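You operate a simulated robot arm through the tools that you are given. There is no shell and no other tool.

You run a simulated robot arm. Do the job below in one go: nothing can be reset, and whatever is moved stays where it is left.

TASK
Measure stack N30 in the slide gauge on the steel bench and put it in the tray for its width.
Fine: close the sliding jaw on it, press the gauge button once, draw the jaw back; leave the other two stacks.

The check looks at the end state, three seconds after you hand in, the way a careful person would. Anything else that was tipped, shoved, dropped, spilled or broken makes it a failure.

THE ROBOT
A 7-joint arm with a two-finger parallel gripper, fixed in place. Base frame: the origin is at the foot of the arm, x ahead of it, y to its left, z up; the work surface is at about z = 800. Units: mm, rad, N and s.
With the tool pointing down near the work surface it reaches from about 440 to 920 mm from the base axis. Its first joint turns from -2.496 to 2.496 rad. Payload 3 kg.
The tool frame sits at the grasp point between the pads (the TCP): z along the fingers, y along the line on which they close. The tips reach 30 mm beyond it. Largest opening 94 mm; finger width 28, thickness 10; the body of the gripper, 50 by 96 mm, starts 55 mm behind the TCP.
Orientation is that of the tool frame in the base frame, as a unit quaternion [w, x, y, z]. With the fingers straight down and closing along the base's y, the tool's x points along the base's -x, its y along +y and its z along -z.

THE INTERFACE
- The arm moves only by the tool arm_command. Its argument "deltas" is one flat list of numbers, 7 for each row, row after row: the gripper command, from -1 (shut) to 1 (fully open), values between in proportion, then the shift along the tool's x, y, z in mm, then the turn, a rotation vector about the tool's x, y, z in degrees. In form: [fingers, dx, dy, dz, rx, ry, rz, fingers, dx, dy, dz, rx, ry, rz, ...]. A call has 1 to 20 rows; each row shifts and turns the commanded pose from where the row before left it, along the tool's axes as they then stand. A row lasts 0.2 s, in which the tool goes at most 50 mm and 0.15 rad; a call with a longer step from one row to the next is refused whole, and so is a gripper value outside its range. A pose out of reach is approached as far as the arm can. The call stops where the force on the tool passes 60 N (or 10 N more than at its start, if that is more) or the arm is blocked; 0.2 s more then pass. The fingers move at their own pace (about 72 mm/s each) and stop on an object; they squeeze with about 38 N. The grip force told is the motor's: it shows also when the fingers shut on nothing. Time passes only in rows, and 0.2 s behind the last, so rows that do not move let the fingers close. The reply holds the time, the measured pose of the TCP, the force on the tool along the base axes, the opening and the grip force, in the units named above and with some noise, with the torque about the TCP (base axes, N m) and any sound that the robot's microphone picked up, and new pictures: "views" is both (left out), scene, wrist or none.
- Cameras (640 x 400 px; columns grow to the right, rows downward): "scene" is fixed at [38.4, -504.5, 1562.3]; the picture's right is [0.57, -0.82, 0.00], its down [-0.42, -0.29, -0.86] and it looks along [0.71, 0.49, -0.51] (base axes); focal length 353 px, centre (320, 200). "wrist" rides on the gripper at [76, 14, -103] in the tool frame; the picture's right is [-0.18, 0.98, 0.00], its down [-0.75, -0.14, -0.64] and it looks along [-0.63, -0.12, 0.77] (tool axes); focal length 243 px, centre (320, 200). There is no depth. A picture from a camera that has moved, and an enlarged one, comes with that camera's place and axes in the base frame and with its lens. The place of the scene camera against the robot may be out by one fixed shift of up to 18 mm in any direction.
- enlarge(camera, box): a new picture of the part [left, top, right, bottom] of that camera's present view, enlarged. No time passes.
- sign_off(): hands the job in; it is judged then, once.

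Places have to be worked out from the pictures, the camera data and where the tool is seen. Open the gripper and draw the arm clear of the work before you hand the job in, unless the task says otherwise.

The tools are called after ">>>" as a command line: name --argument value ..., lists and objects as JSON in quotes. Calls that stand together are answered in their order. arm_command: Moves the arm, as the interface text tells. Its arguments: {"type":"object","properties":{"deltas":{"type":"array","items":{"type":"number"}},"views":{"type":"string","enum":["both","scene","wrist","none"]}},"required":["deltas"]} The other tools are called the same way: enlarge (camera, box) takes an enlarged picture of a part of a camera's view; sign_off () hands the job in.

At the start:

```text
clock: 0.0
position: [637.6, 283.5, 1132.5]
tool_rot: [-0.001, 0.0, 1.0, 0.0]
force: [0.0, 0.2, 0.5]
torque: [0.01, 0.0, 0.0]
width: 93.7
gripper_force: 0.1
```

scene: 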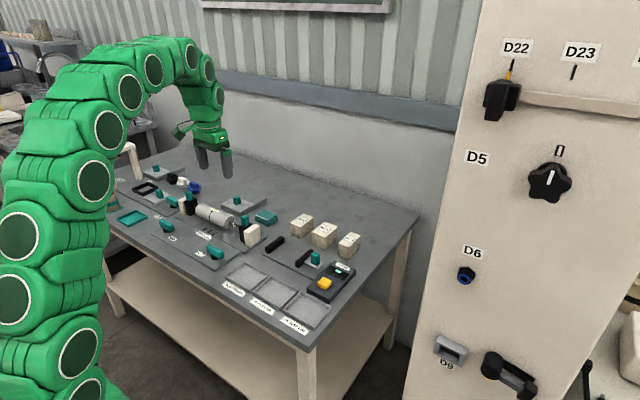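
wrist: 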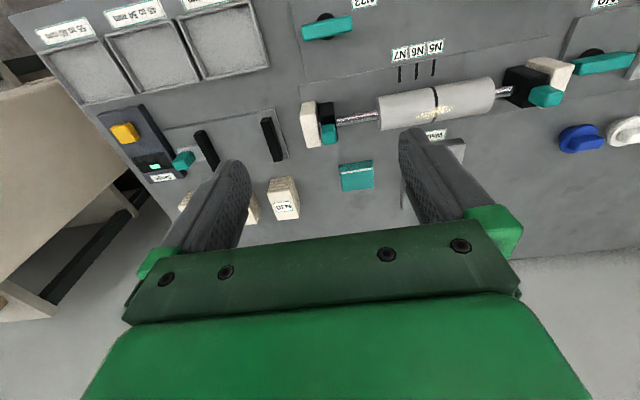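

I start by enlarging both views around the gauge, the stacks and the trays to read labels.

>>> enlarge --camera "scene" --box '[210, 190, 370, 340]'

>>> enlarge --camera "wrist" --box '[20, 0, 300, 230]'

>>> enlarge --camera "scene" --box '[280, 200, 370, 300]'

```text
2.67 times, centred on (290, 265) of scene
camera zoom: at [38.4, -504.5, 1562.3], right [0.57, -0.82, 0.0], down [-0.42, -0.29, -0.86], along [0.71, 0.49, -0.51], focal length 941 px, centre (400, 27)
```

zoom: 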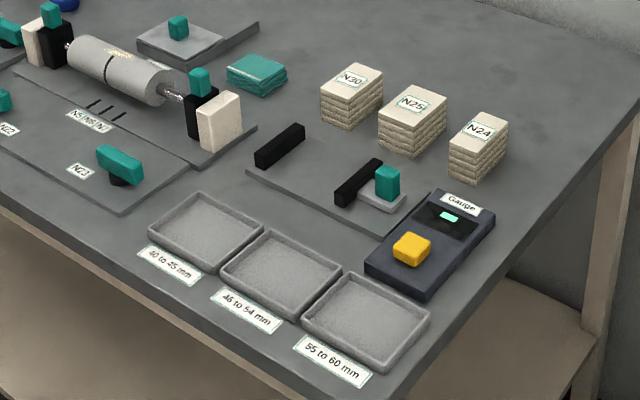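

```text
1.74 times, centred on (160, 115) of wrist
camera zoom: at [562.1, 297.3, 1235.3], right [0.18, 0.98, 0.0], down [0.75, -0.14, 0.64], along [0.63, -0.12, -0.77], focal length 422 px, centre (598, 348)
```

zoom: 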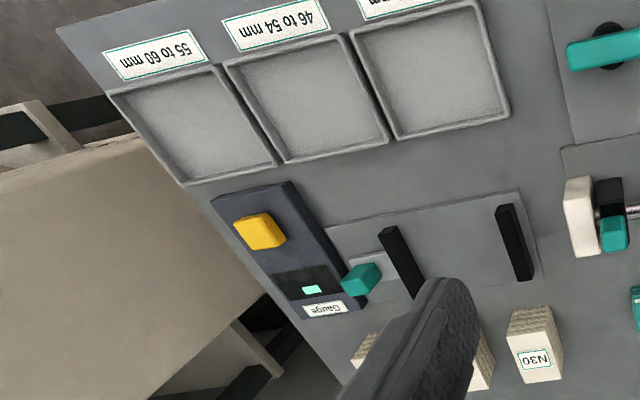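

```text
4.00 times, centred on (325, 250) of scene
camera zoom: at [38.4, -504.5, 1562.3], right [0.57, -0.82, 0.0], down [-0.42, -0.29, -0.86], along [0.71, 0.49, -0.51], focal length 1412 px, centre (300, 0)
```

zoom: 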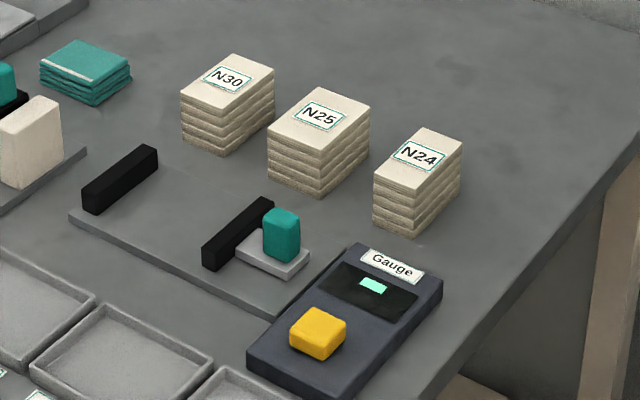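

The wrist camera puts N30 at about (883, 158), the gauge jaws at about (740, 176) and (739, 52), and the button near (680, -69). The trays sit around x = 587. I'll move across at this height for a clearer view of the stacks and gauge.

>>> arm_command --deltas '[1, 0, -40, 0, 0, 0, 0, 1, 0, -40, 0, 0, 0, 0, 1, 0, -40, 0, 0, 0, 0, 1, 0, -40, 0, 0, 0, 0, 1, 0, -20, 0, 0, 0, 0, 1, 0, 0, 0, 0, 0, 0]'

```text
clock: 1.4
position: [638.6, 102.4, 1133.5]
tool_rot: [0.0, -0.001, 1.0, 0.0]
force: [-0.3, 0.9, -0.3]
torque: [0.01, -0.02, 0.03]
width: 94.3
gripper_force: 0.1
camera wrist: at [563.1, 116.8, 1236.0], right [0.18, 0.98, 0.0], down [0.75, -0.14, 0.64], along [0.63, -0.12, -0.77], focal length 243 px, centre (320, 200)
```

scene: 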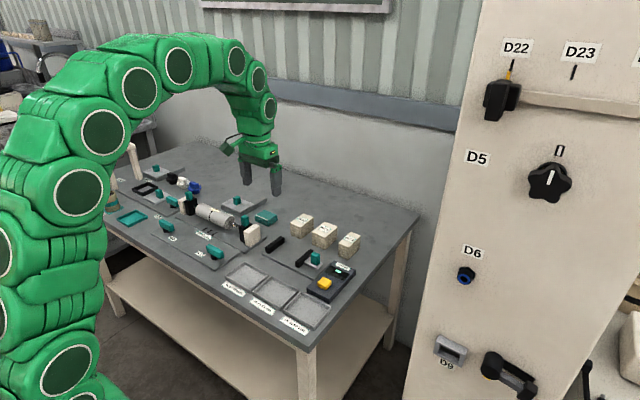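
wrist: 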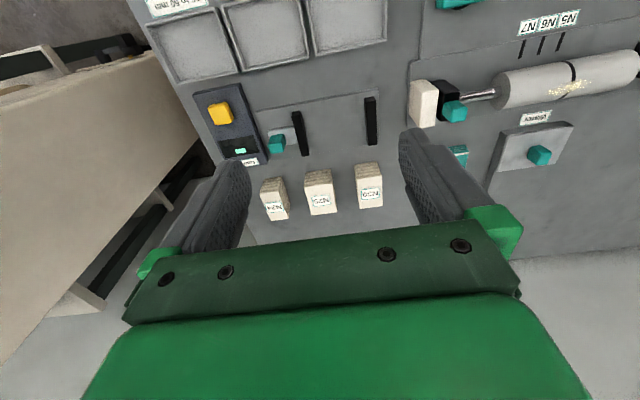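

>>> enlarge --camera "wrist" --box '[240, 80, 400, 230]'

>>> enlarge --camera "wrist" --box '[140, 0, 400, 170]'

```text
2.67 times, centred on (320, 155) of wrist
camera zoom: at [563.1, 116.8, 1236.0], right [0.18, 0.98, 0.0], down [0.75, -0.14, 0.64], along [0.63, -0.12, -0.77], focal length 647 px, centre (320, 320)
```

zoom: 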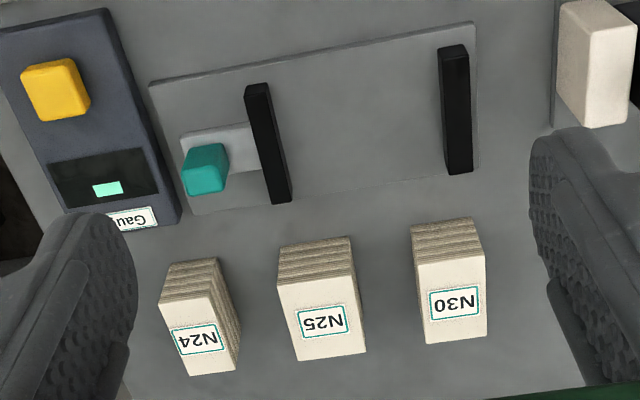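

```text
2.35 times, centred on (270, 85) of wrist
camera zoom: at [563.1, 116.8, 1236.0], right [0.18, 0.98, 0.0], down [0.75, -0.14, 0.64], along [0.63, -0.12, -0.77], focal length 571 px, centre (438, 471)
```

zoom: 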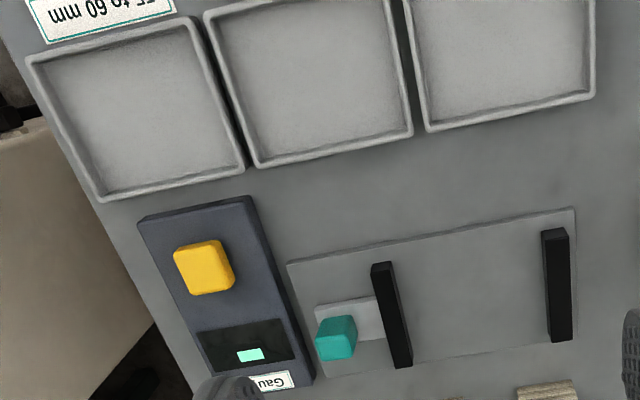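

The stacks stand about 50 high. N30 is about 77 long in x and about 50 wide in y, centred near (879, 162), and the gauge slides along y. I'll go lower and closer to study the gauge's jaws, handle and button.

>>> arm_command --deltas '[1, 20, -10, 30, 0, 0, 0, 1, 20, -10, 30, 0, 0, 0, 1, 20, -10, 35, 0, 0, 0, 1, 10, -10, 35, 0, 0, 0, 1, 0, 0, 0, 0, 0, 0]'

>>> enlarge --camera "wrist" --box '[100, 0, 420, 200]'

```text
clock: 2.6
position: [566.0, 61.5, 1003.1]
tool_rot: [0.0, 0.0, 1.0, 0.0]
force: [-0.4, -0.5, -0.4]
torque: [0.0, 0.0, -0.01]
width: 93.7
gripper_force: 0.0
camera wrist: at [490.7, 75.1, 1104.9], right [0.18, 0.98, 0.0], down [0.75, -0.14, 0.64], along [0.63, -0.12, -0.77], focal length 243 px, centre (320, 200)
```

scene: 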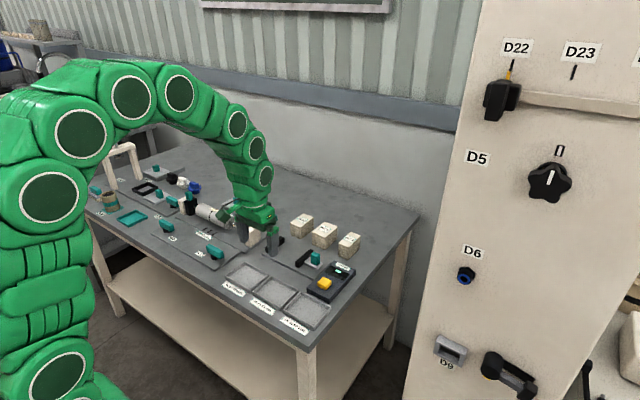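
wrist: 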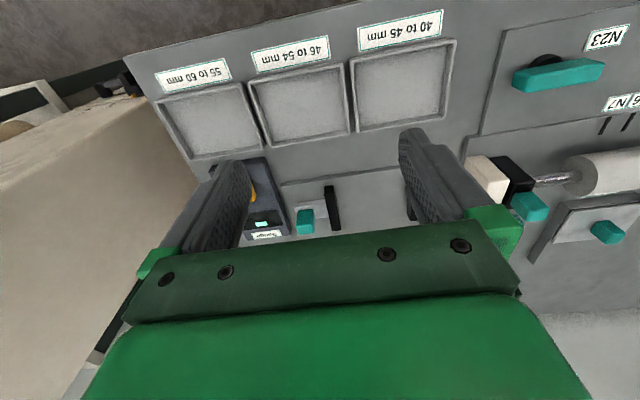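

```text
2.00 times, centred on (260, 100) of wrist
camera zoom: at [490.7, 75.1, 1104.9], right [0.18, 0.98, 0.0], down [0.75, -0.14, 0.64], along [0.63, -0.12, -0.77], focal length 485 px, centre (440, 400)
```

zoom: 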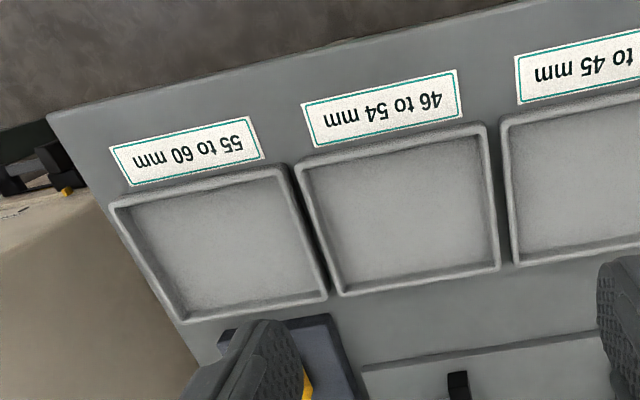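

The trays are read as 55–60 (y ≈ -93), 46–54 (≈ 25) and 40–45 (≈ 143). I'll shift forward so the gauge lies in the free upper part of the wrist view.

>>> arm_command --deltas '[1, -40, 15, 0, 0, 0, 0, 1, -40, 15, 0, 0, 0, 0, 1, -30, 15, 0, 0, 0, 0, 1, 0, 0, 0, 0, 0, 0]' --views "wrist"

>>> enlarge --camera "wrist" --box '[180, 20, 440, 200]'

```text
clock: 3.6
position: [679.1, 107.0, 1003.1]
tool_rot: [0.0, -0.001, 1.0, 0.0]
force: [0.3, -0.5, 0.1]
torque: [0.0, -0.05, 0.0]
width: 94.0
gripper_force: 0.1
camera wrist: at [603.0, 121.3, 1105.8], right [0.18, 0.98, 0.0], down [0.75, -0.14, 0.64], along [0.63, -0.12, -0.77], focal length 243 px, centre (320, 200)
```

wrist: 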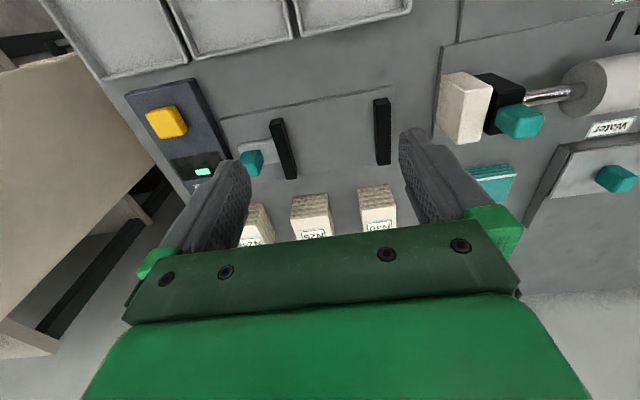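

```text
2.22 times, centred on (310, 110) of wrist
camera zoom: at [603.0, 121.3, 1105.8], right [0.18, 0.98, 0.0], down [0.75, -0.14, 0.64], along [0.63, -0.12, -0.77], focal length 539 px, centre (342, 400)
```

zoom: 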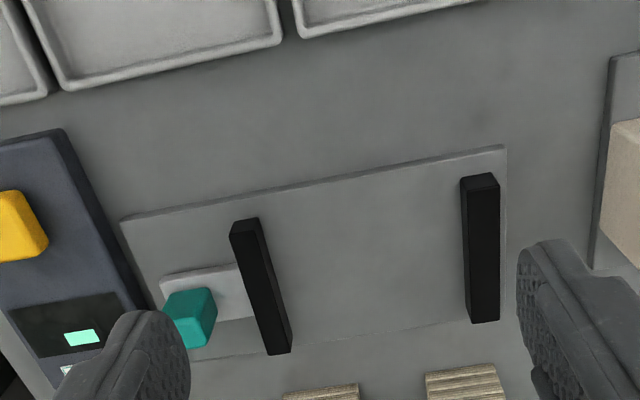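

The jaws span x ≈ 708–786 with tops at z ≈ 828. The fixed inner face is at y ≈ 167 and the sliding inner face at y ≈ 55. I'll zoom in on the handle and button.

>>> enlarge --camera "wrist" --box '[220, 100, 300, 190]'

>>> enlarge --camera "wrist" --box '[120, 70, 230, 190]'

>>> enlarge --camera "scene" --box '[285, 235, 365, 305]'

```text
4.44 times, centred on (260, 145) of wrist
camera zoom: at [603.0, 121.3, 1105.8], right [0.18, 0.98, 0.0], down [0.75, -0.14, 0.64], along [0.63, -0.12, -0.77], focal length 1078 px, centre (587, 444)
```

zoom: 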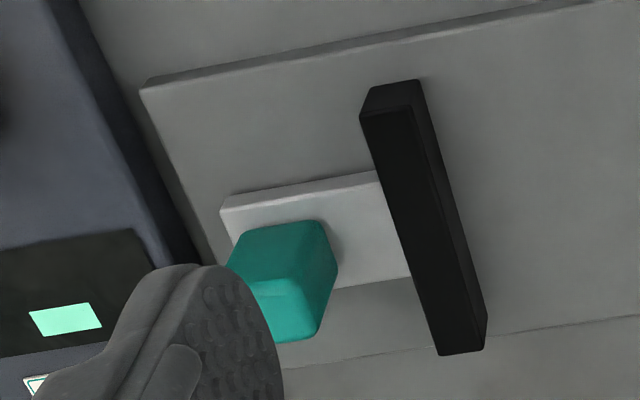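

```text
3.33 times, centred on (175, 130) of wrist
camera zoom: at [603.0, 121.3, 1105.8], right [0.18, 0.98, 0.0], down [0.75, -0.14, 0.64], along [0.63, -0.12, -0.77], focal length 809 px, centre (803, 433)
```

zoom: 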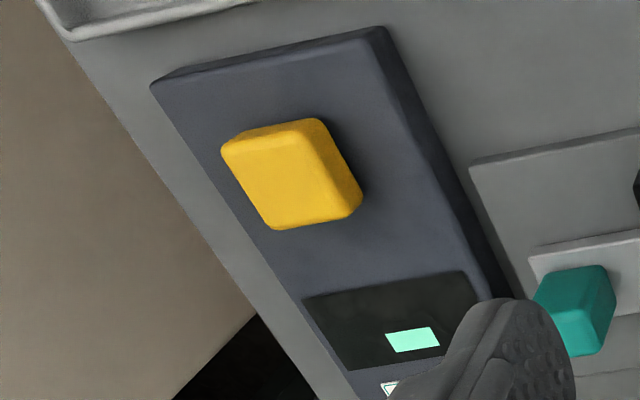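

```text
5.71 times, centred on (325, 270) of scene
camera zoom: at [38.4, -504.5, 1562.3], right [0.57, -0.82, 0.0], down [-0.42, -0.29, -0.86], along [0.71, 0.49, -0.51], focal length 2016 px, centre (291, -200)
```

zoom: 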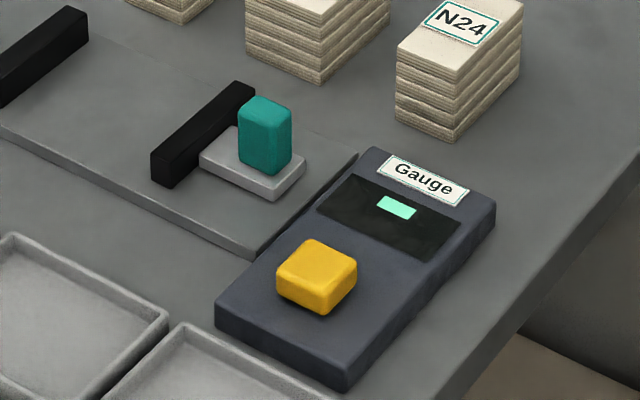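

The handle stands at about (750, 3), with x 741–760, y -9 to 15 and its top at z ≈ 849. The button is near (683, -75). Next I'll move above N30 at (879, 162), with the tips still well above the stack, to check alignment.

>>> arm_command --deltas '[0.7, -40, 11, 0, 0, 0, 0, 0.7, -40, 11, 0, 0, 0, 0, 0.7, -40, 11, 0, 0, 0, 0, 0.7, -40, 11, 20, 0, 0, 0, 0.7, -40, 11, 30, 0, 0, 0, 0.7, 0, 0, 20, 0, 0, 0, 0.7, 0, 0, 0, 0, 0, 0]'

>>> enlarge --camera "wrist" --box '[200, 40, 440, 240]'

```text
refused: row 5 steps farther than a row can; nothing moved
```

```text
2.00 times, centred on (320, 140) of wrist
camera zoom: at [603.0, 121.3, 1105.8], right [0.18, 0.98, 0.0], down [0.75, -0.14, 0.64], along [0.63, -0.12, -0.77], focal length 485 px, centre (320, 320)
```

zoom: 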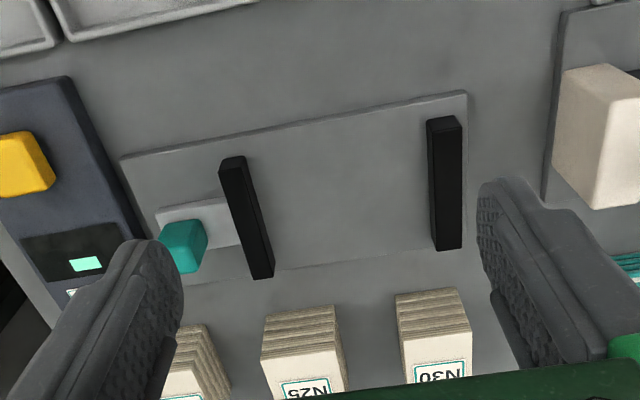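

The call was refused because one step was too long, so nothing moved. I'm resending it with smaller steps to the spot above N30.

>>> arm_command --deltas '[0.7, -40, 11, 0, 0, 0, 0, 0.7, -40, 11, 0, 0, 0, 0, 0.7, -40, 11, 0, 0, 0, 0, 0.7, -40, 11, 0, 0, 0, 0, 0.7, -40, 11, 0, 0, 0, 0, 0.7, 0, 0, 35, 0, 0, 0, 0.7, 0, 0, 35, 0, 0, 0, 0.7, 0, 0, 0, 0, 0, 0]'

>>> enlarge --camera "wrist" --box '[200, 40, 440, 240]'

```text
clock: 5.4
position: [872.5, 161.4, 929.9]
tool_rot: [0.0, 0.0, 1.0, 0.0]
force: [-0.3, 0.0, 0.6]
torque: [0.01, 0.02, 0.01]
width: 79.7
gripper_force: 0.1
out of reach, approached as far as the arm can: row 5
camera wrist: at [797.6, 175.7, 1032.3], right [0.18, 0.98, 0.0], down [0.75, -0.14, 0.64], along [0.63, -0.12, -0.77], focal length 243 px, centre (320, 200)
```

scene: 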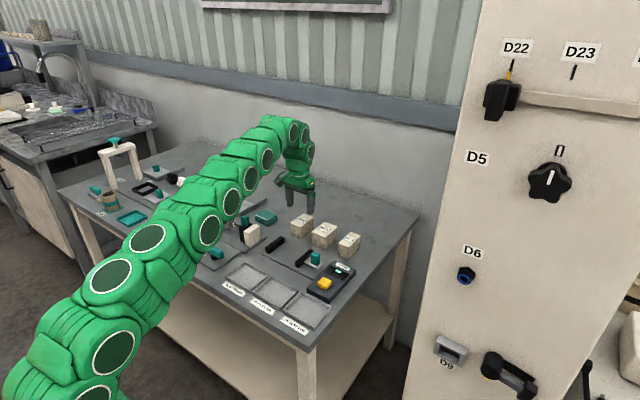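
wrist: 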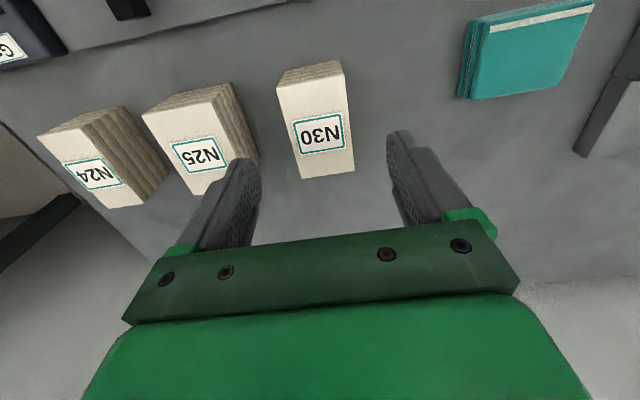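

```text
2.00 times, centred on (320, 140) of wrist
camera zoom: at [797.6, 175.7, 1032.3], right [0.18, 0.98, 0.0], down [0.75, -0.14, 0.64], along [0.63, -0.12, -0.77], focal length 485 px, centre (320, 320)
```

zoom: 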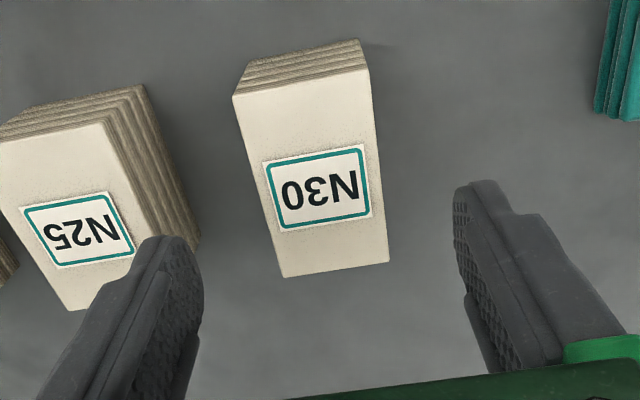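

N30's top face works out to x 840–919 and y 137–185, which is 48 wide and squarely aligned, and the tool is centred at y = 161. I'll nudge 6 mm forward and descend to tips about 4 mm above the bench.

>>> arm_command --deltas '[0.7, -3, 0, 25, 0, 0, 0, 0.7, -3, 0, 25, 0, 0, 0, 0.7, 0, 0, 20, 0, 0, 0, 0.7, 0, 0, 15, 0, 0, 0, 0.7, 0, 0, 10, 0, 0, 0, 0.7, 0, 0, 0, 0, 0, 0]'

```text
clock: 6.8
position: [877.9, 162.0, 833.1]
tool_rot: [0.0, 0.0, 1.0, 0.0]
force: [0.1, -0.1, 0.7]
torque: [-0.02, 0.02, 0.02]
width: 79.7
gripper_force: 0.0
camera wrist: at [802.3, 175.6, 935.8], right [0.18, 0.98, 0.0], down [0.75, -0.14, 0.64], along [0.63, -0.12, -0.77], focal length 243 px, centre (320, 200)
```

scene: 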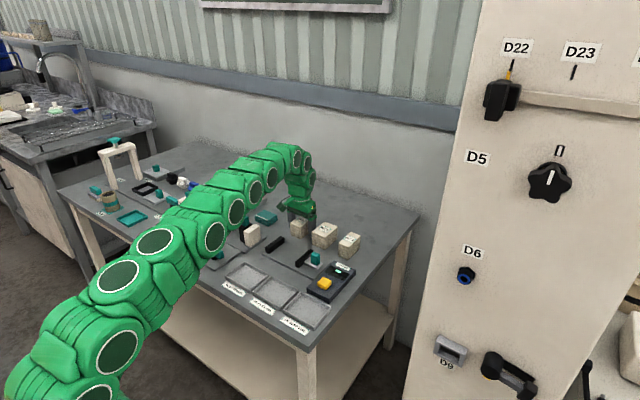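
wrist: 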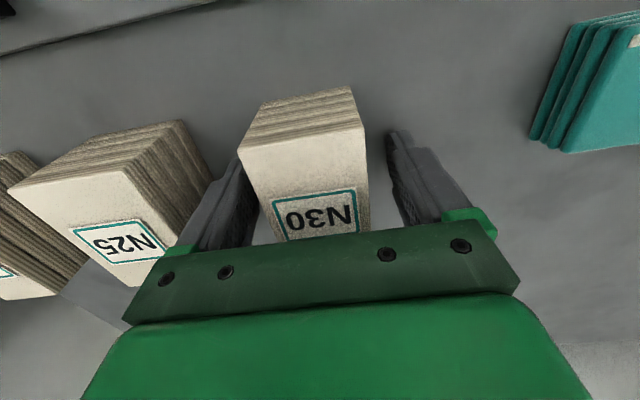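

The fingers straddle N30 with clearance on both sides. I'll close on it gently and read the width and force.

>>> arm_command --deltas '[0.1, 0, 0, 0, 0, 0, 0, -0.2, 0, 0, 0, 0, 0, 0, -0.2, 0, 0, 0, 0, 0, 0, -0.2, 0, 0, 0, 0, 0, 0]' --views "wrist"

```text
clock: 7.8
position: [877.5, 162.0, 833.4]
tool_rot: [0.001, 0.0, 1.0, 0.0]
force: [-0.1, 0.2, 1.2]
torque: [0.02, -0.07, 0.04]
width: 53.5
gripper_force: 37.9
camera wrist: at [802.2, 175.5, 935.7], right [0.18, 0.98, 0.0], down [0.75, -0.14, 0.64], along [0.63, -0.12, -0.77], focal length 243 px, centre (320, 200)
```

wrist: 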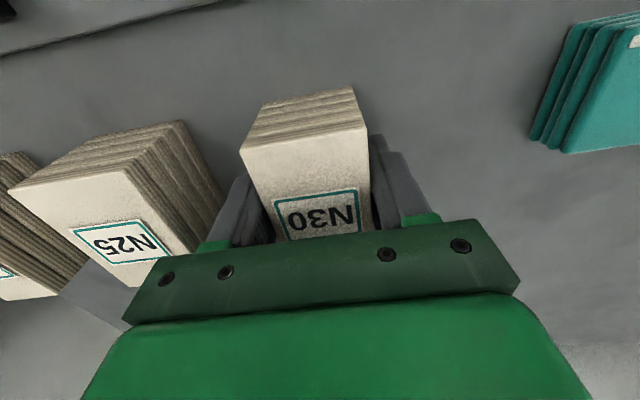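

It grips firmly at 53.5 mm across. I'll lift 70 mm straight up and check that the whole stack comes along.

>>> arm_command --deltas '[-0.4, 0, 0, -10, 0, 0, 0, -0.4, 0, 0, -20, 0, 0, 0, -0.4, 0, 0, -20, 0, 0, 0, -0.4, 0, 0, -20, 0, 0, 0, -0.4, 0, 0, 0, 0, 0, 0]'

>>> enlarge --camera "scene" --box '[260, 170, 380, 300]'

```text
clock: 9.0
position: [876.6, 159.6, 902.4]
tool_rot: [0.001, 0.001, 1.0, 0.0]
force: [-0.8, 0.7, -0.6]
torque: [0.01, -0.01, 0.0]
width: 53.5
gripper_force: 37.9
camera wrist: at [801.4, 173.8, 1005.9], right [0.18, 0.98, 0.0], down [0.75, -0.14, 0.64], along [0.63, -0.12, -0.77], focal length 243 px, centre (320, 200)
```

scene: 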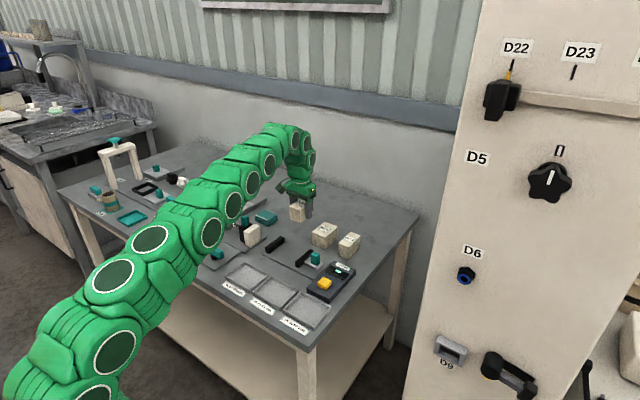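
wrist: 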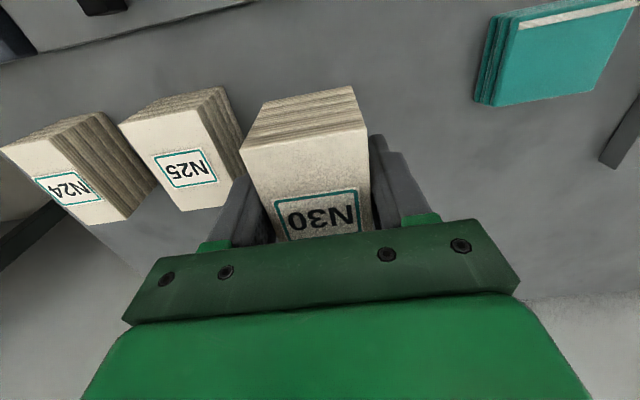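

```text
3.08 times, centred on (320, 235) of scene
camera zoom: at [38.4, -504.5, 1562.3], right [0.57, -0.82, 0.0], down [-0.42, -0.29, -0.86], along [0.71, 0.49, -0.51], focal length 1086 px, centre (320, 92)
```

zoom: 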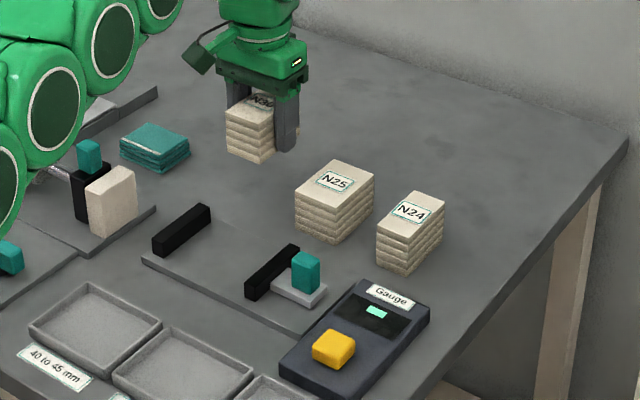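

The stack is lifted whole and nothing else moved. I'll carry it above the gauge between the jaws, at about (745, 118), staying high.

>>> arm_command --deltas '[-0.4, 33, -10, 0, 0, 0, 0, -0.4, 33, -10, 0, 0, 0, 0, -0.4, 33, -11, 0, 0, 0, 0, -0.4, 33, -11, 0, 0, 0, 0, -0.4, 0, 0, 20, 0, 0, 0, -0.4, 0, 0, 0, 0, 0, 0]'

>>> enlarge --camera "wrist" --box '[180, 60, 460, 240]'

>>> enlarge --camera "scene" --box '[230, 190, 350, 300]'

```text
clock: 10.4
position: [744.8, 119.0, 884.3]
tool_rot: [0.0, 0.0, 1.0, 0.0]
force: [-0.2, 0.3, -0.4]
torque: [0.0, 0.02, 0.0]
width: 53.5
gripper_force: 38.1
camera wrist: at [669.0, 134.1, 987.3], right [0.18, 0.98, 0.0], down [0.75, -0.14, 0.64], along [0.63, -0.12, -0.77], focal length 243 px, centre (320, 200)
```

scene: 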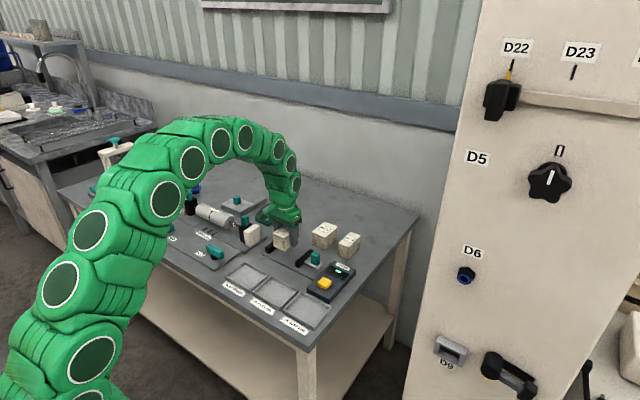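
wrist: 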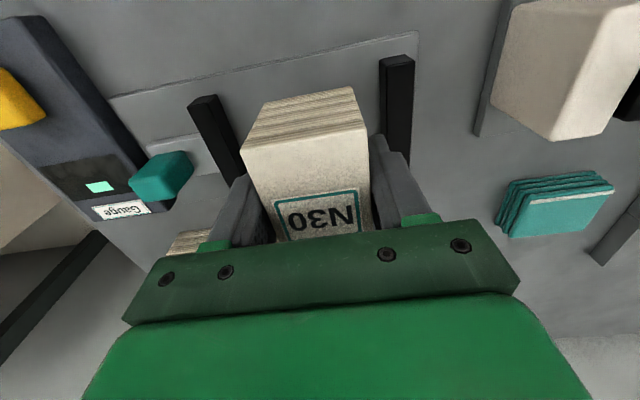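

```text
2.22 times, centred on (320, 150) of wrist
camera zoom: at [669.0, 134.1, 987.3], right [0.18, 0.98, 0.0], down [0.75, -0.14, 0.64], along [0.63, -0.12, -0.77], focal length 539 px, centre (320, 311)
```

zoom: 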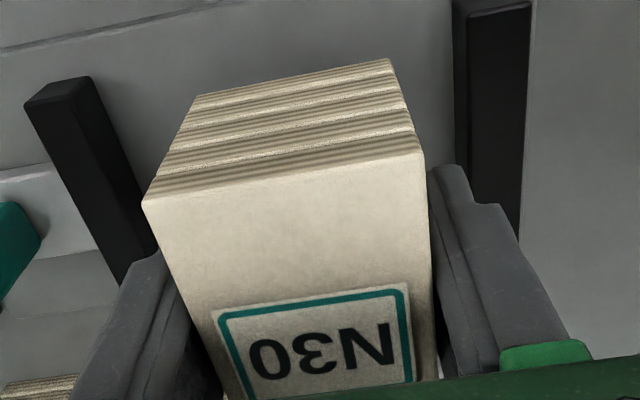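

```text
3.64 times, centred on (290, 245) of scene
camera zoom: at [38.4, -504.5, 1562.3], right [0.57, -0.82, 0.0], down [-0.42, -0.29, -0.86], along [0.71, 0.49, -0.51], focal length 1283 px, centre (429, 36)
```

zoom: 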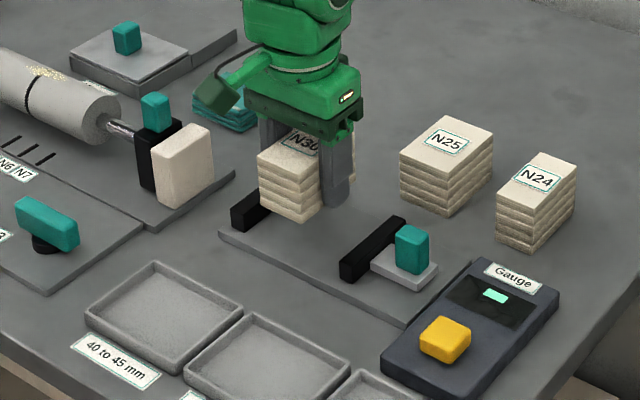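

The stack hangs centred between the jaws, with about 12 mm between the finger and the fixed jaw. I'll lower to just above the plate.

>>> arm_command --deltas '[-0.4, 0, 0, 20, 0, 0, 0, -0.4, 0, 0, 14, 0, 0, 0, -0.4, 0, 0, 6, 0, 0, 0, -0.4, 0, 0, 0, 0, 0, 0]'

>>> enlarge --camera "scene" --box '[250, 200, 340, 280]'

```text
clock: 11.4
position: [744.9, 118.7, 844.0]
tool_rot: [0.0, 0.0, 1.0, -0.001]
force: [0.5, -0.4, 0.4]
torque: [-0.03, 0.0, 0.0]
width: 53.5
gripper_force: 38.4
camera wrist: at [669.9, 133.8, 947.0], right [0.18, 0.98, 0.0], down [0.75, -0.14, 0.64], along [0.63, -0.12, -0.77], focal length 243 px, centre (320, 200)
```

scene: 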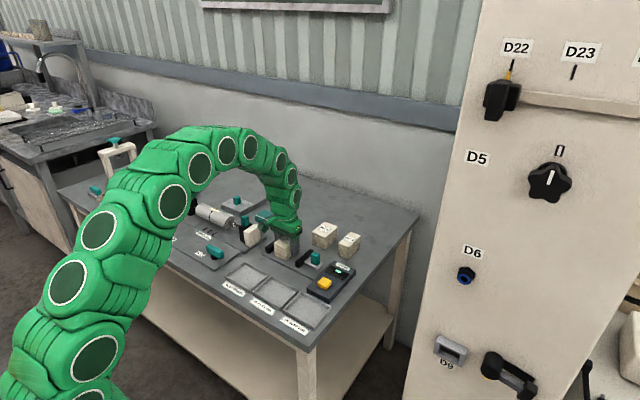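
wrist: 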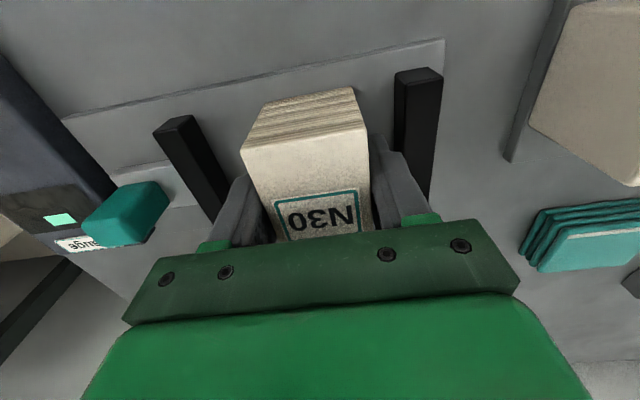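

```text
5.00 times, centred on (295, 240) of scene
camera zoom: at [38.4, -504.5, 1562.3], right [0.57, -0.82, 0.0], down [-0.42, -0.29, -0.86], along [0.71, 0.49, -0.51], focal length 1764 px, centre (445, 0)
```

zoom: 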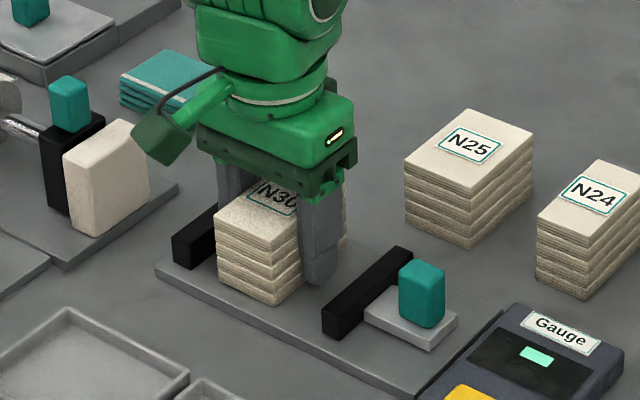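

It is hanging just above the plate with no contact force yet. I'll inch down in 1 mm steps.

>>> arm_command --deltas '[-0.4, 0, 0, 1, 0, 0, 0, -0.4, 0, 0, 1, 0, 0, 0, -0.4, 0, 0, 1, 0, 0, 0, -0.4, 0, 0, 0, 0, 0, 0]' --views "none"

```text
clock: 12.4
position: [747.6, 120.2, 841.7]
tool_rot: [0.001, -0.001, 1.0, 0.0]
force: [-9.3, 4.1, 37.0]
torque: [0.04, 0.01, 0.02]
width: 53.5
gripper_force: 38.3
```

Contact with the plate shows at TCP z ≈ 841.7, with 37 N upward. I'll ease off about 1.5 mm to unload it and read again before releasing.

>>> arm_command --deltas '[-0.4, 0, 0, -1.5, 0, 0, 0, -0.4, 0, 0, 0, 0, 0, 0]' --views "none"

```text
clock: 13.0
position: [746.2, 118.8, 842.2]
tool_rot: [0.0, 0.0, 1.0, 0.0]
force: [3.8, 4.0, 10.8]
torque: [0.08, -0.58, 0.13]
width: 53.9
gripper_force: 37.8
```

The load is down to about 11 N. I'll open to about 62 mm, which keeps both fingers clear of the jaws.

>>> arm_command --deltas '[0.2, 0, 0, 0, 0, 0, 0, 0.32, 0, 0, 0, 0, 0, 0, 0.32, 0, 0, 0, 0, 0, 0]' --views "wrist"

```text
clock: 13.8
position: [745.8, 118.5, 842.8]
tool_rot: [0.0, 0.001, 1.0, 0.0]
force: [-0.4, 0.0, -0.3]
torque: [-0.03, 0.02, 0.01]
width: 62.0
gripper_force: 0.0
camera wrist: at [670.1, 132.9, 945.6], right [0.18, 0.98, 0.0], down [0.75, -0.14, 0.64], along [0.63, -0.12, -0.77], focal length 243 px, centre (320, 200)
```

wrist: 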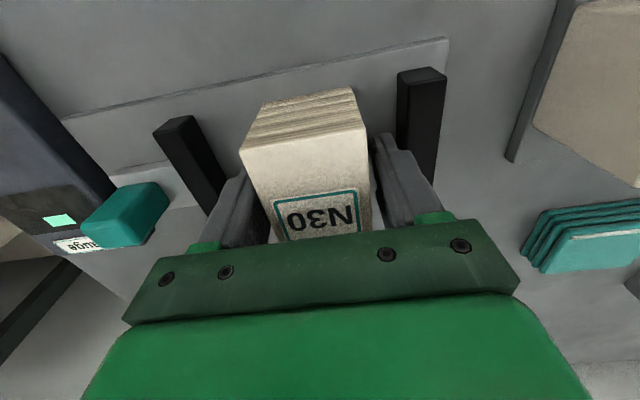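

N30 is released and standing on the plate. I'll rise straight up well clear of it and look.

>>> arm_command --deltas '[0.32, 0, 0, -10, 0, 0, 0, 0.32, 0, 0, -30, 0, 0, 0, 0.32, 0, 0, -35, 0, 0, 0, 0.32, 0, 0, -35, 0, 0, 0, 0.32, 0, 0, 0, 0, 0, 0]'

>>> enlarge --camera "wrist" --box '[140, 40, 440, 240]'

>>> enlarge --camera "scene" --box '[250, 200, 350, 300]'

```text
clock: 15.0
position: [744.6, 116.9, 954.1]
tool_rot: [0.0, -0.001, 1.0, 0.0]
force: [-0.5, 0.1, -0.2]
torque: [-0.01, -0.01, 0.05]
width: 62.0
gripper_force: 0.1
camera wrist: at [669.8, 131.8, 1056.7], right [0.18, 0.98, 0.0], down [0.75, -0.14, 0.64], along [0.63, -0.12, -0.77], focal length 243 px, centre (320, 200)
```

scene: 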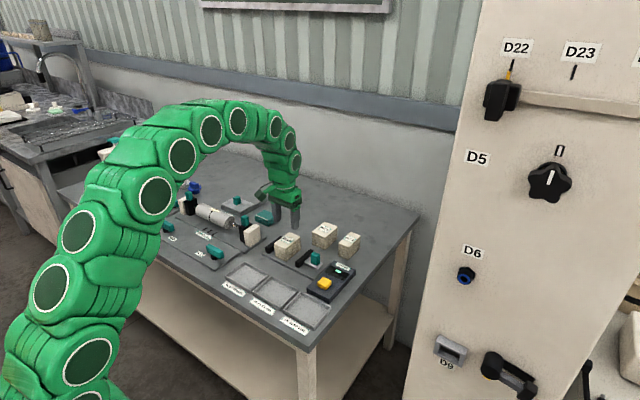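
wrist: 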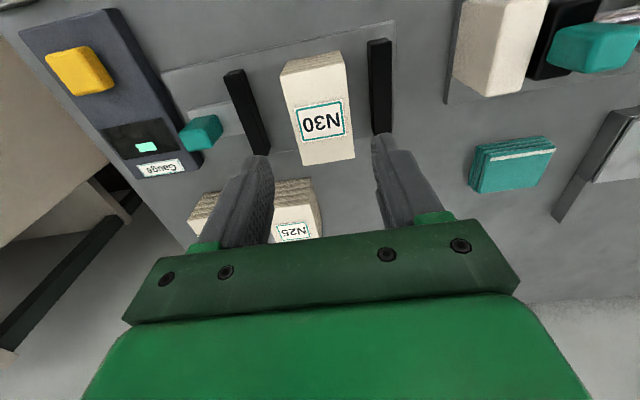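

```text
2.00 times, centred on (290, 140) of wrist
camera zoom: at [669.8, 131.8, 1056.7], right [0.18, 0.98, 0.0], down [0.75, -0.14, 0.64], along [0.63, -0.12, -0.77], focal length 485 px, centre (380, 320)
```

zoom: 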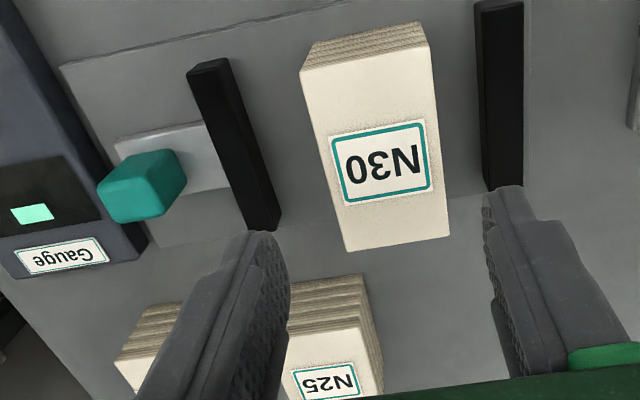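

```text
4.00 times, centred on (300, 250) of scene
camera zoom: at [38.4, -504.5, 1562.3], right [0.57, -0.82, 0.0], down [-0.42, -0.29, -0.86], along [0.71, 0.49, -0.51], focal length 1412 px, centre (400, 0)
```

zoom: 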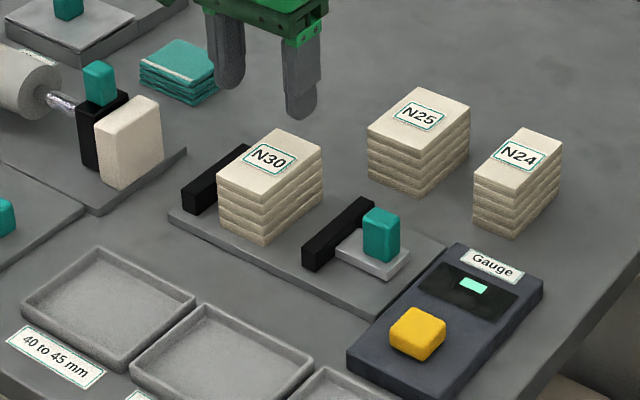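

N30 stands squarely between the jaws. I'll move above the sliding jaw's handle, near (750, 3), with the fingers set to about 42 mm.

>>> arm_command --deltas '[-0.1, -2, -38, 0, 0, 0, 0, -0.1, -2, -38, 0, 0, 0, 0, -0.1, -1, -38, 0, 0, 0, 0, -0.1, 0, 0, 30, 0, 0, 0, -0.1, 0, 0, 0, 0, 0, 0]'

>>> enlarge --camera "wrist" --box '[220, 40, 440, 240]'

>>> enlarge --camera "scene" --box '[270, 190, 370, 300]'

```text
clock: 16.2
position: [748.5, 5.8, 921.4]
tool_rot: [0.001, -0.001, 1.0, 0.0]
force: [0.1, 0.1, -0.9]
torque: [-0.02, 0.02, 0.0]
width: 42.3
gripper_force: 0.1
camera wrist: at [672.9, 19.2, 1024.8], right [0.18, 0.98, 0.0], down [0.75, -0.14, 0.64], along [0.63, -0.12, -0.77], focal length 243 px, centre (320, 200)
```

scene: 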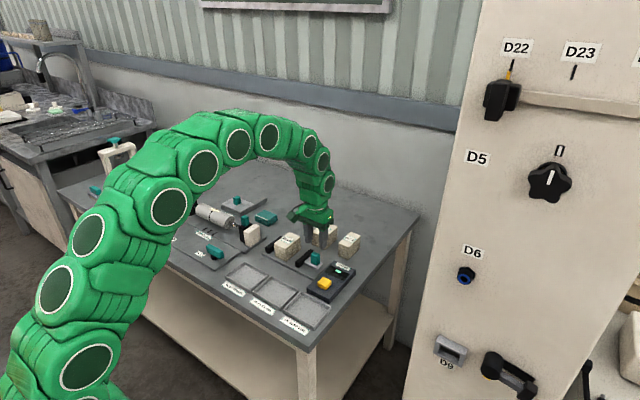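
wrist: 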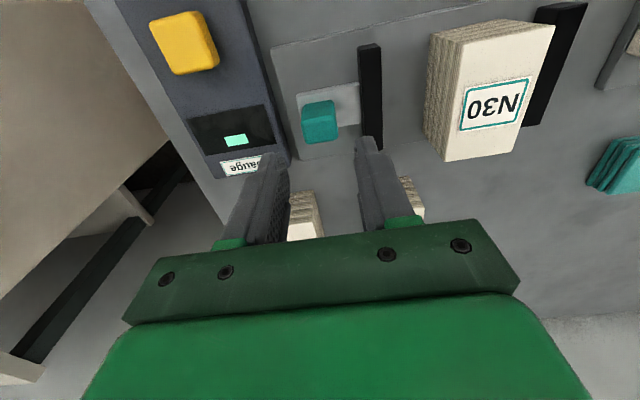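

```text
2.00 times, centred on (330, 140) of wrist
camera zoom: at [672.9, 19.2, 1024.8], right [0.18, 0.98, 0.0], down [0.75, -0.14, 0.64], along [0.63, -0.12, -0.77], focal length 485 px, centre (300, 320)
```

zoom: 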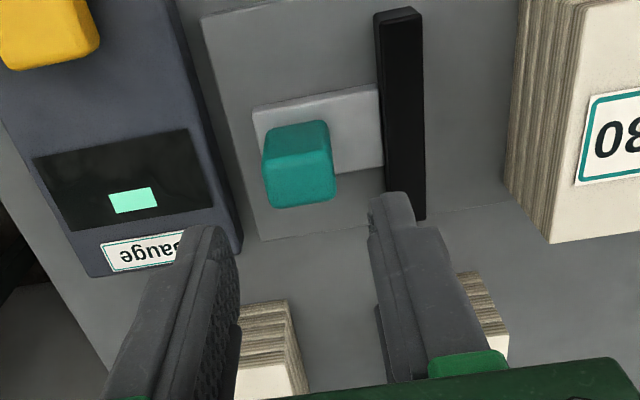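

```text
3.64 times, centred on (320, 245) of scene
camera zoom: at [38.4, -504.5, 1562.3], right [0.57, -0.82, 0.0], down [-0.42, -0.29, -0.86], along [0.71, 0.49, -0.51], focal length 1283 px, centre (320, 36)
```

zoom: 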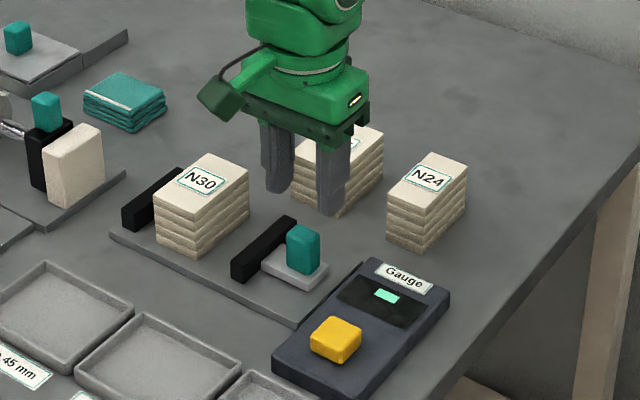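

The handle is at x 741–758, y -8 to 18, and the jaw's back face is at y ≈ 40. I'll narrow the fingers to about 38 mm, centre at y ≈ 5, and descend to tips at about z = 821.

>>> arm_command --deltas '[-0.19, -1, -1, 20, 0, 0, 0, -0.19, 0, 0, 20, 0, 0, 0, -0.19, 0, 0, 15, 0, 0, 0, -0.19, 0, 0, 10, 0, 0, 0, -0.19, 0, 0, 5, 0, 0, 0, -0.19, 0, 0, 0, 0, 0, 0]'

>>> enlarge --camera "wrist" --box '[220, 40, 440, 240]'

>>> enlarge --camera "scene" --box '[270, 190, 370, 300]'

```text
clock: 17.6
position: [751.7, 4.8, 852.1]
tool_rot: [-0.001, 0.0, 1.0, 0.0]
force: [1.0, 0.3, 0.6]
torque: [0.05, 0.01, 0.03]
width: 38.1
gripper_force: 0.0
camera wrist: at [676.1, 18.5, 954.9], right [0.18, 0.98, 0.0], down [0.75, -0.14, 0.64], along [0.63, -0.12, -0.77], focal length 243 px, centre (320, 200)
```

scene: 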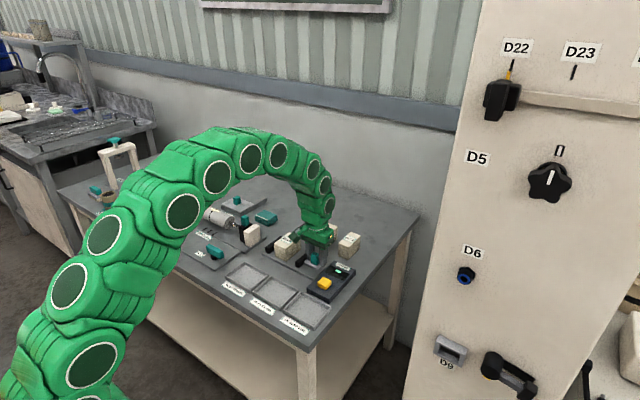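
wrist: 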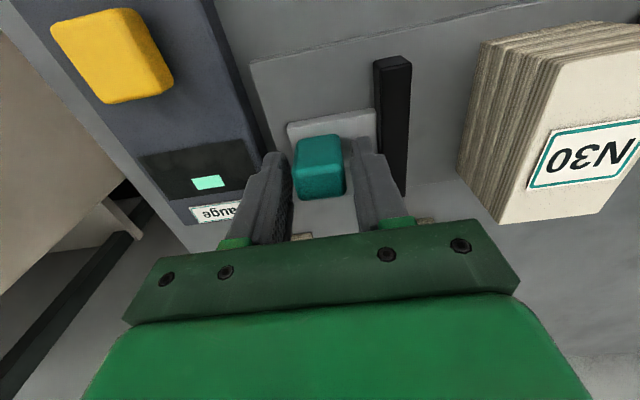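

```text
2.00 times, centred on (330, 140) of wrist
camera zoom: at [676.1, 18.5, 954.9], right [0.18, 0.98, 0.0], down [0.75, -0.14, 0.64], along [0.63, -0.12, -0.77], focal length 485 px, centre (300, 320)
```

zoom: 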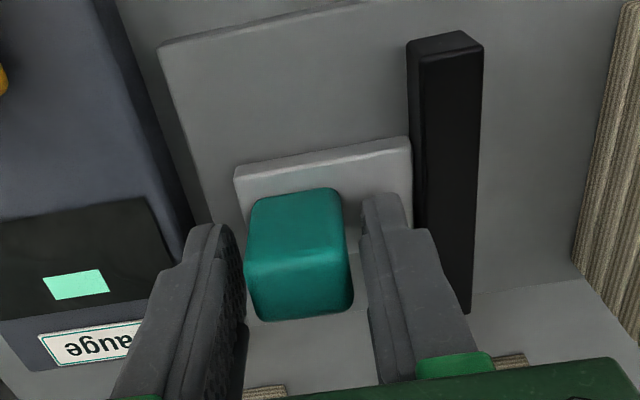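

```text
3.64 times, centred on (320, 245) of scene
camera zoom: at [38.4, -504.5, 1562.3], right [0.57, -0.82, 0.0], down [-0.42, -0.29, -0.86], along [0.71, 0.49, -0.51], focal length 1283 px, centre (320, 36)
```

zoom: 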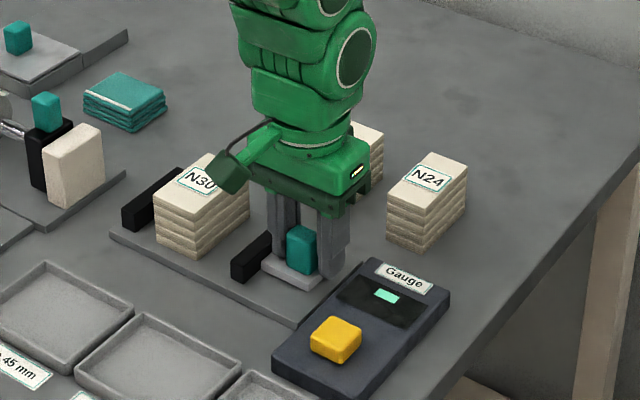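

The fingers straddle the handle cleanly. I'll close on it.

>>> arm_command --deltas '[-0.6, 0, 0, 0, 0, 0, 0, -0.6, 0, 0, 0, 0, 0, 0, -0.6, 0, 0, 0, 0, 0, 0]' --views "none"

```text
clock: 18.4
position: [752.3, 6.3, 852.0]
tool_rot: [0.0, 0.0, 1.0, 0.0]
force: [-0.2, 21.4, 4.0]
torque: [0.01, 0.12, -0.25]
width: 30.2
gripper_force: 45.5
```

I have the handle at 30 mm with a small sideways load from an off-centre grip. I'll draw the jaw toward N30 in modest steps and watch the force.

>>> arm_command --deltas '[-0.6, 0, 4, 0, 0, 0, 0, -0.6, 0, 4, 0, 0, 0, 0, -0.6, 0, 4, 0, 0, 0, 0, -0.6, 0, 4, 0, 0, 0, 0, -0.6, 0, 0, 0, 0, 0, 0]'

>>> enlarge --camera "wrist" --box '[220, 40, 520, 240]'

```text
clock: 19.6
position: [752.0, 20.4, 852.7]
tool_rot: [0.0, 0.0, 1.0, 0.0]
force: [14.7, -0.4, 1.5]
torque: [0.03, -0.3, -0.01]
width: 30.1
gripper_force: 44.8
camera wrist: at [676.0, 34.3, 955.0], right [0.18, 0.98, 0.0], down [0.75, -0.14, 0.64], along [0.63, -0.12, -0.77], focal length 243 px, centre (320, 200)
```

scene: 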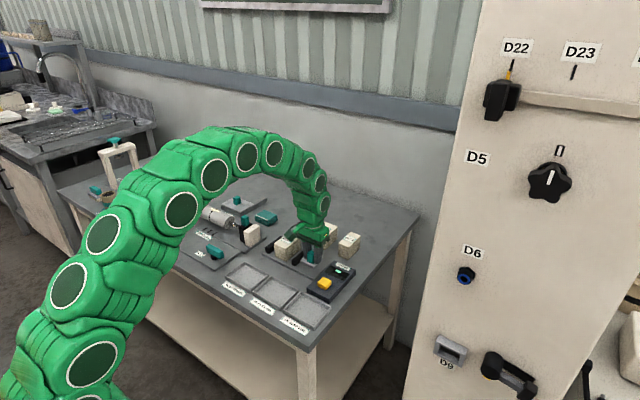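
wrist: 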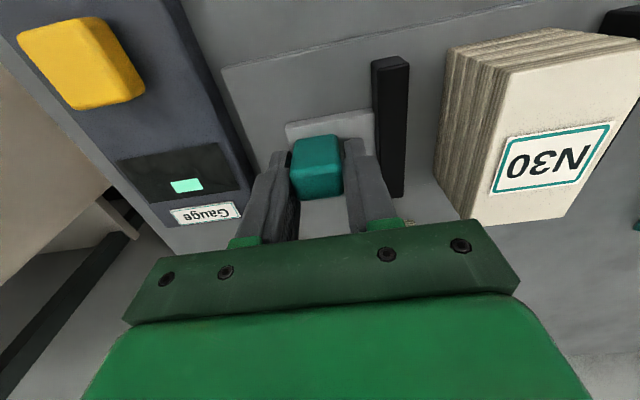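

```text
2.00 times, centred on (370, 140) of wrist
camera zoom: at [676.0, 34.3, 955.0], right [0.18, 0.98, 0.0], down [0.75, -0.14, 0.64], along [0.63, -0.12, -0.77], focal length 485 px, centre (220, 320)
```

zoom: 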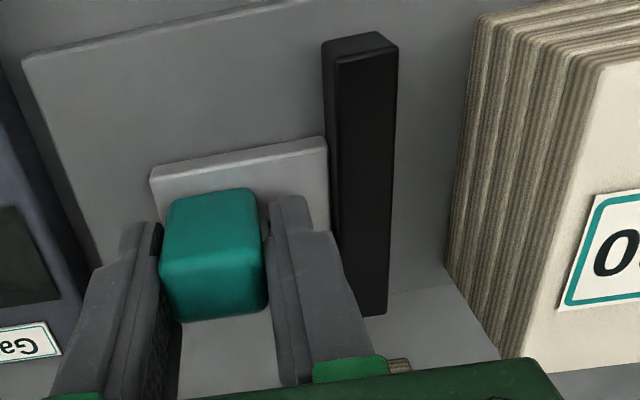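

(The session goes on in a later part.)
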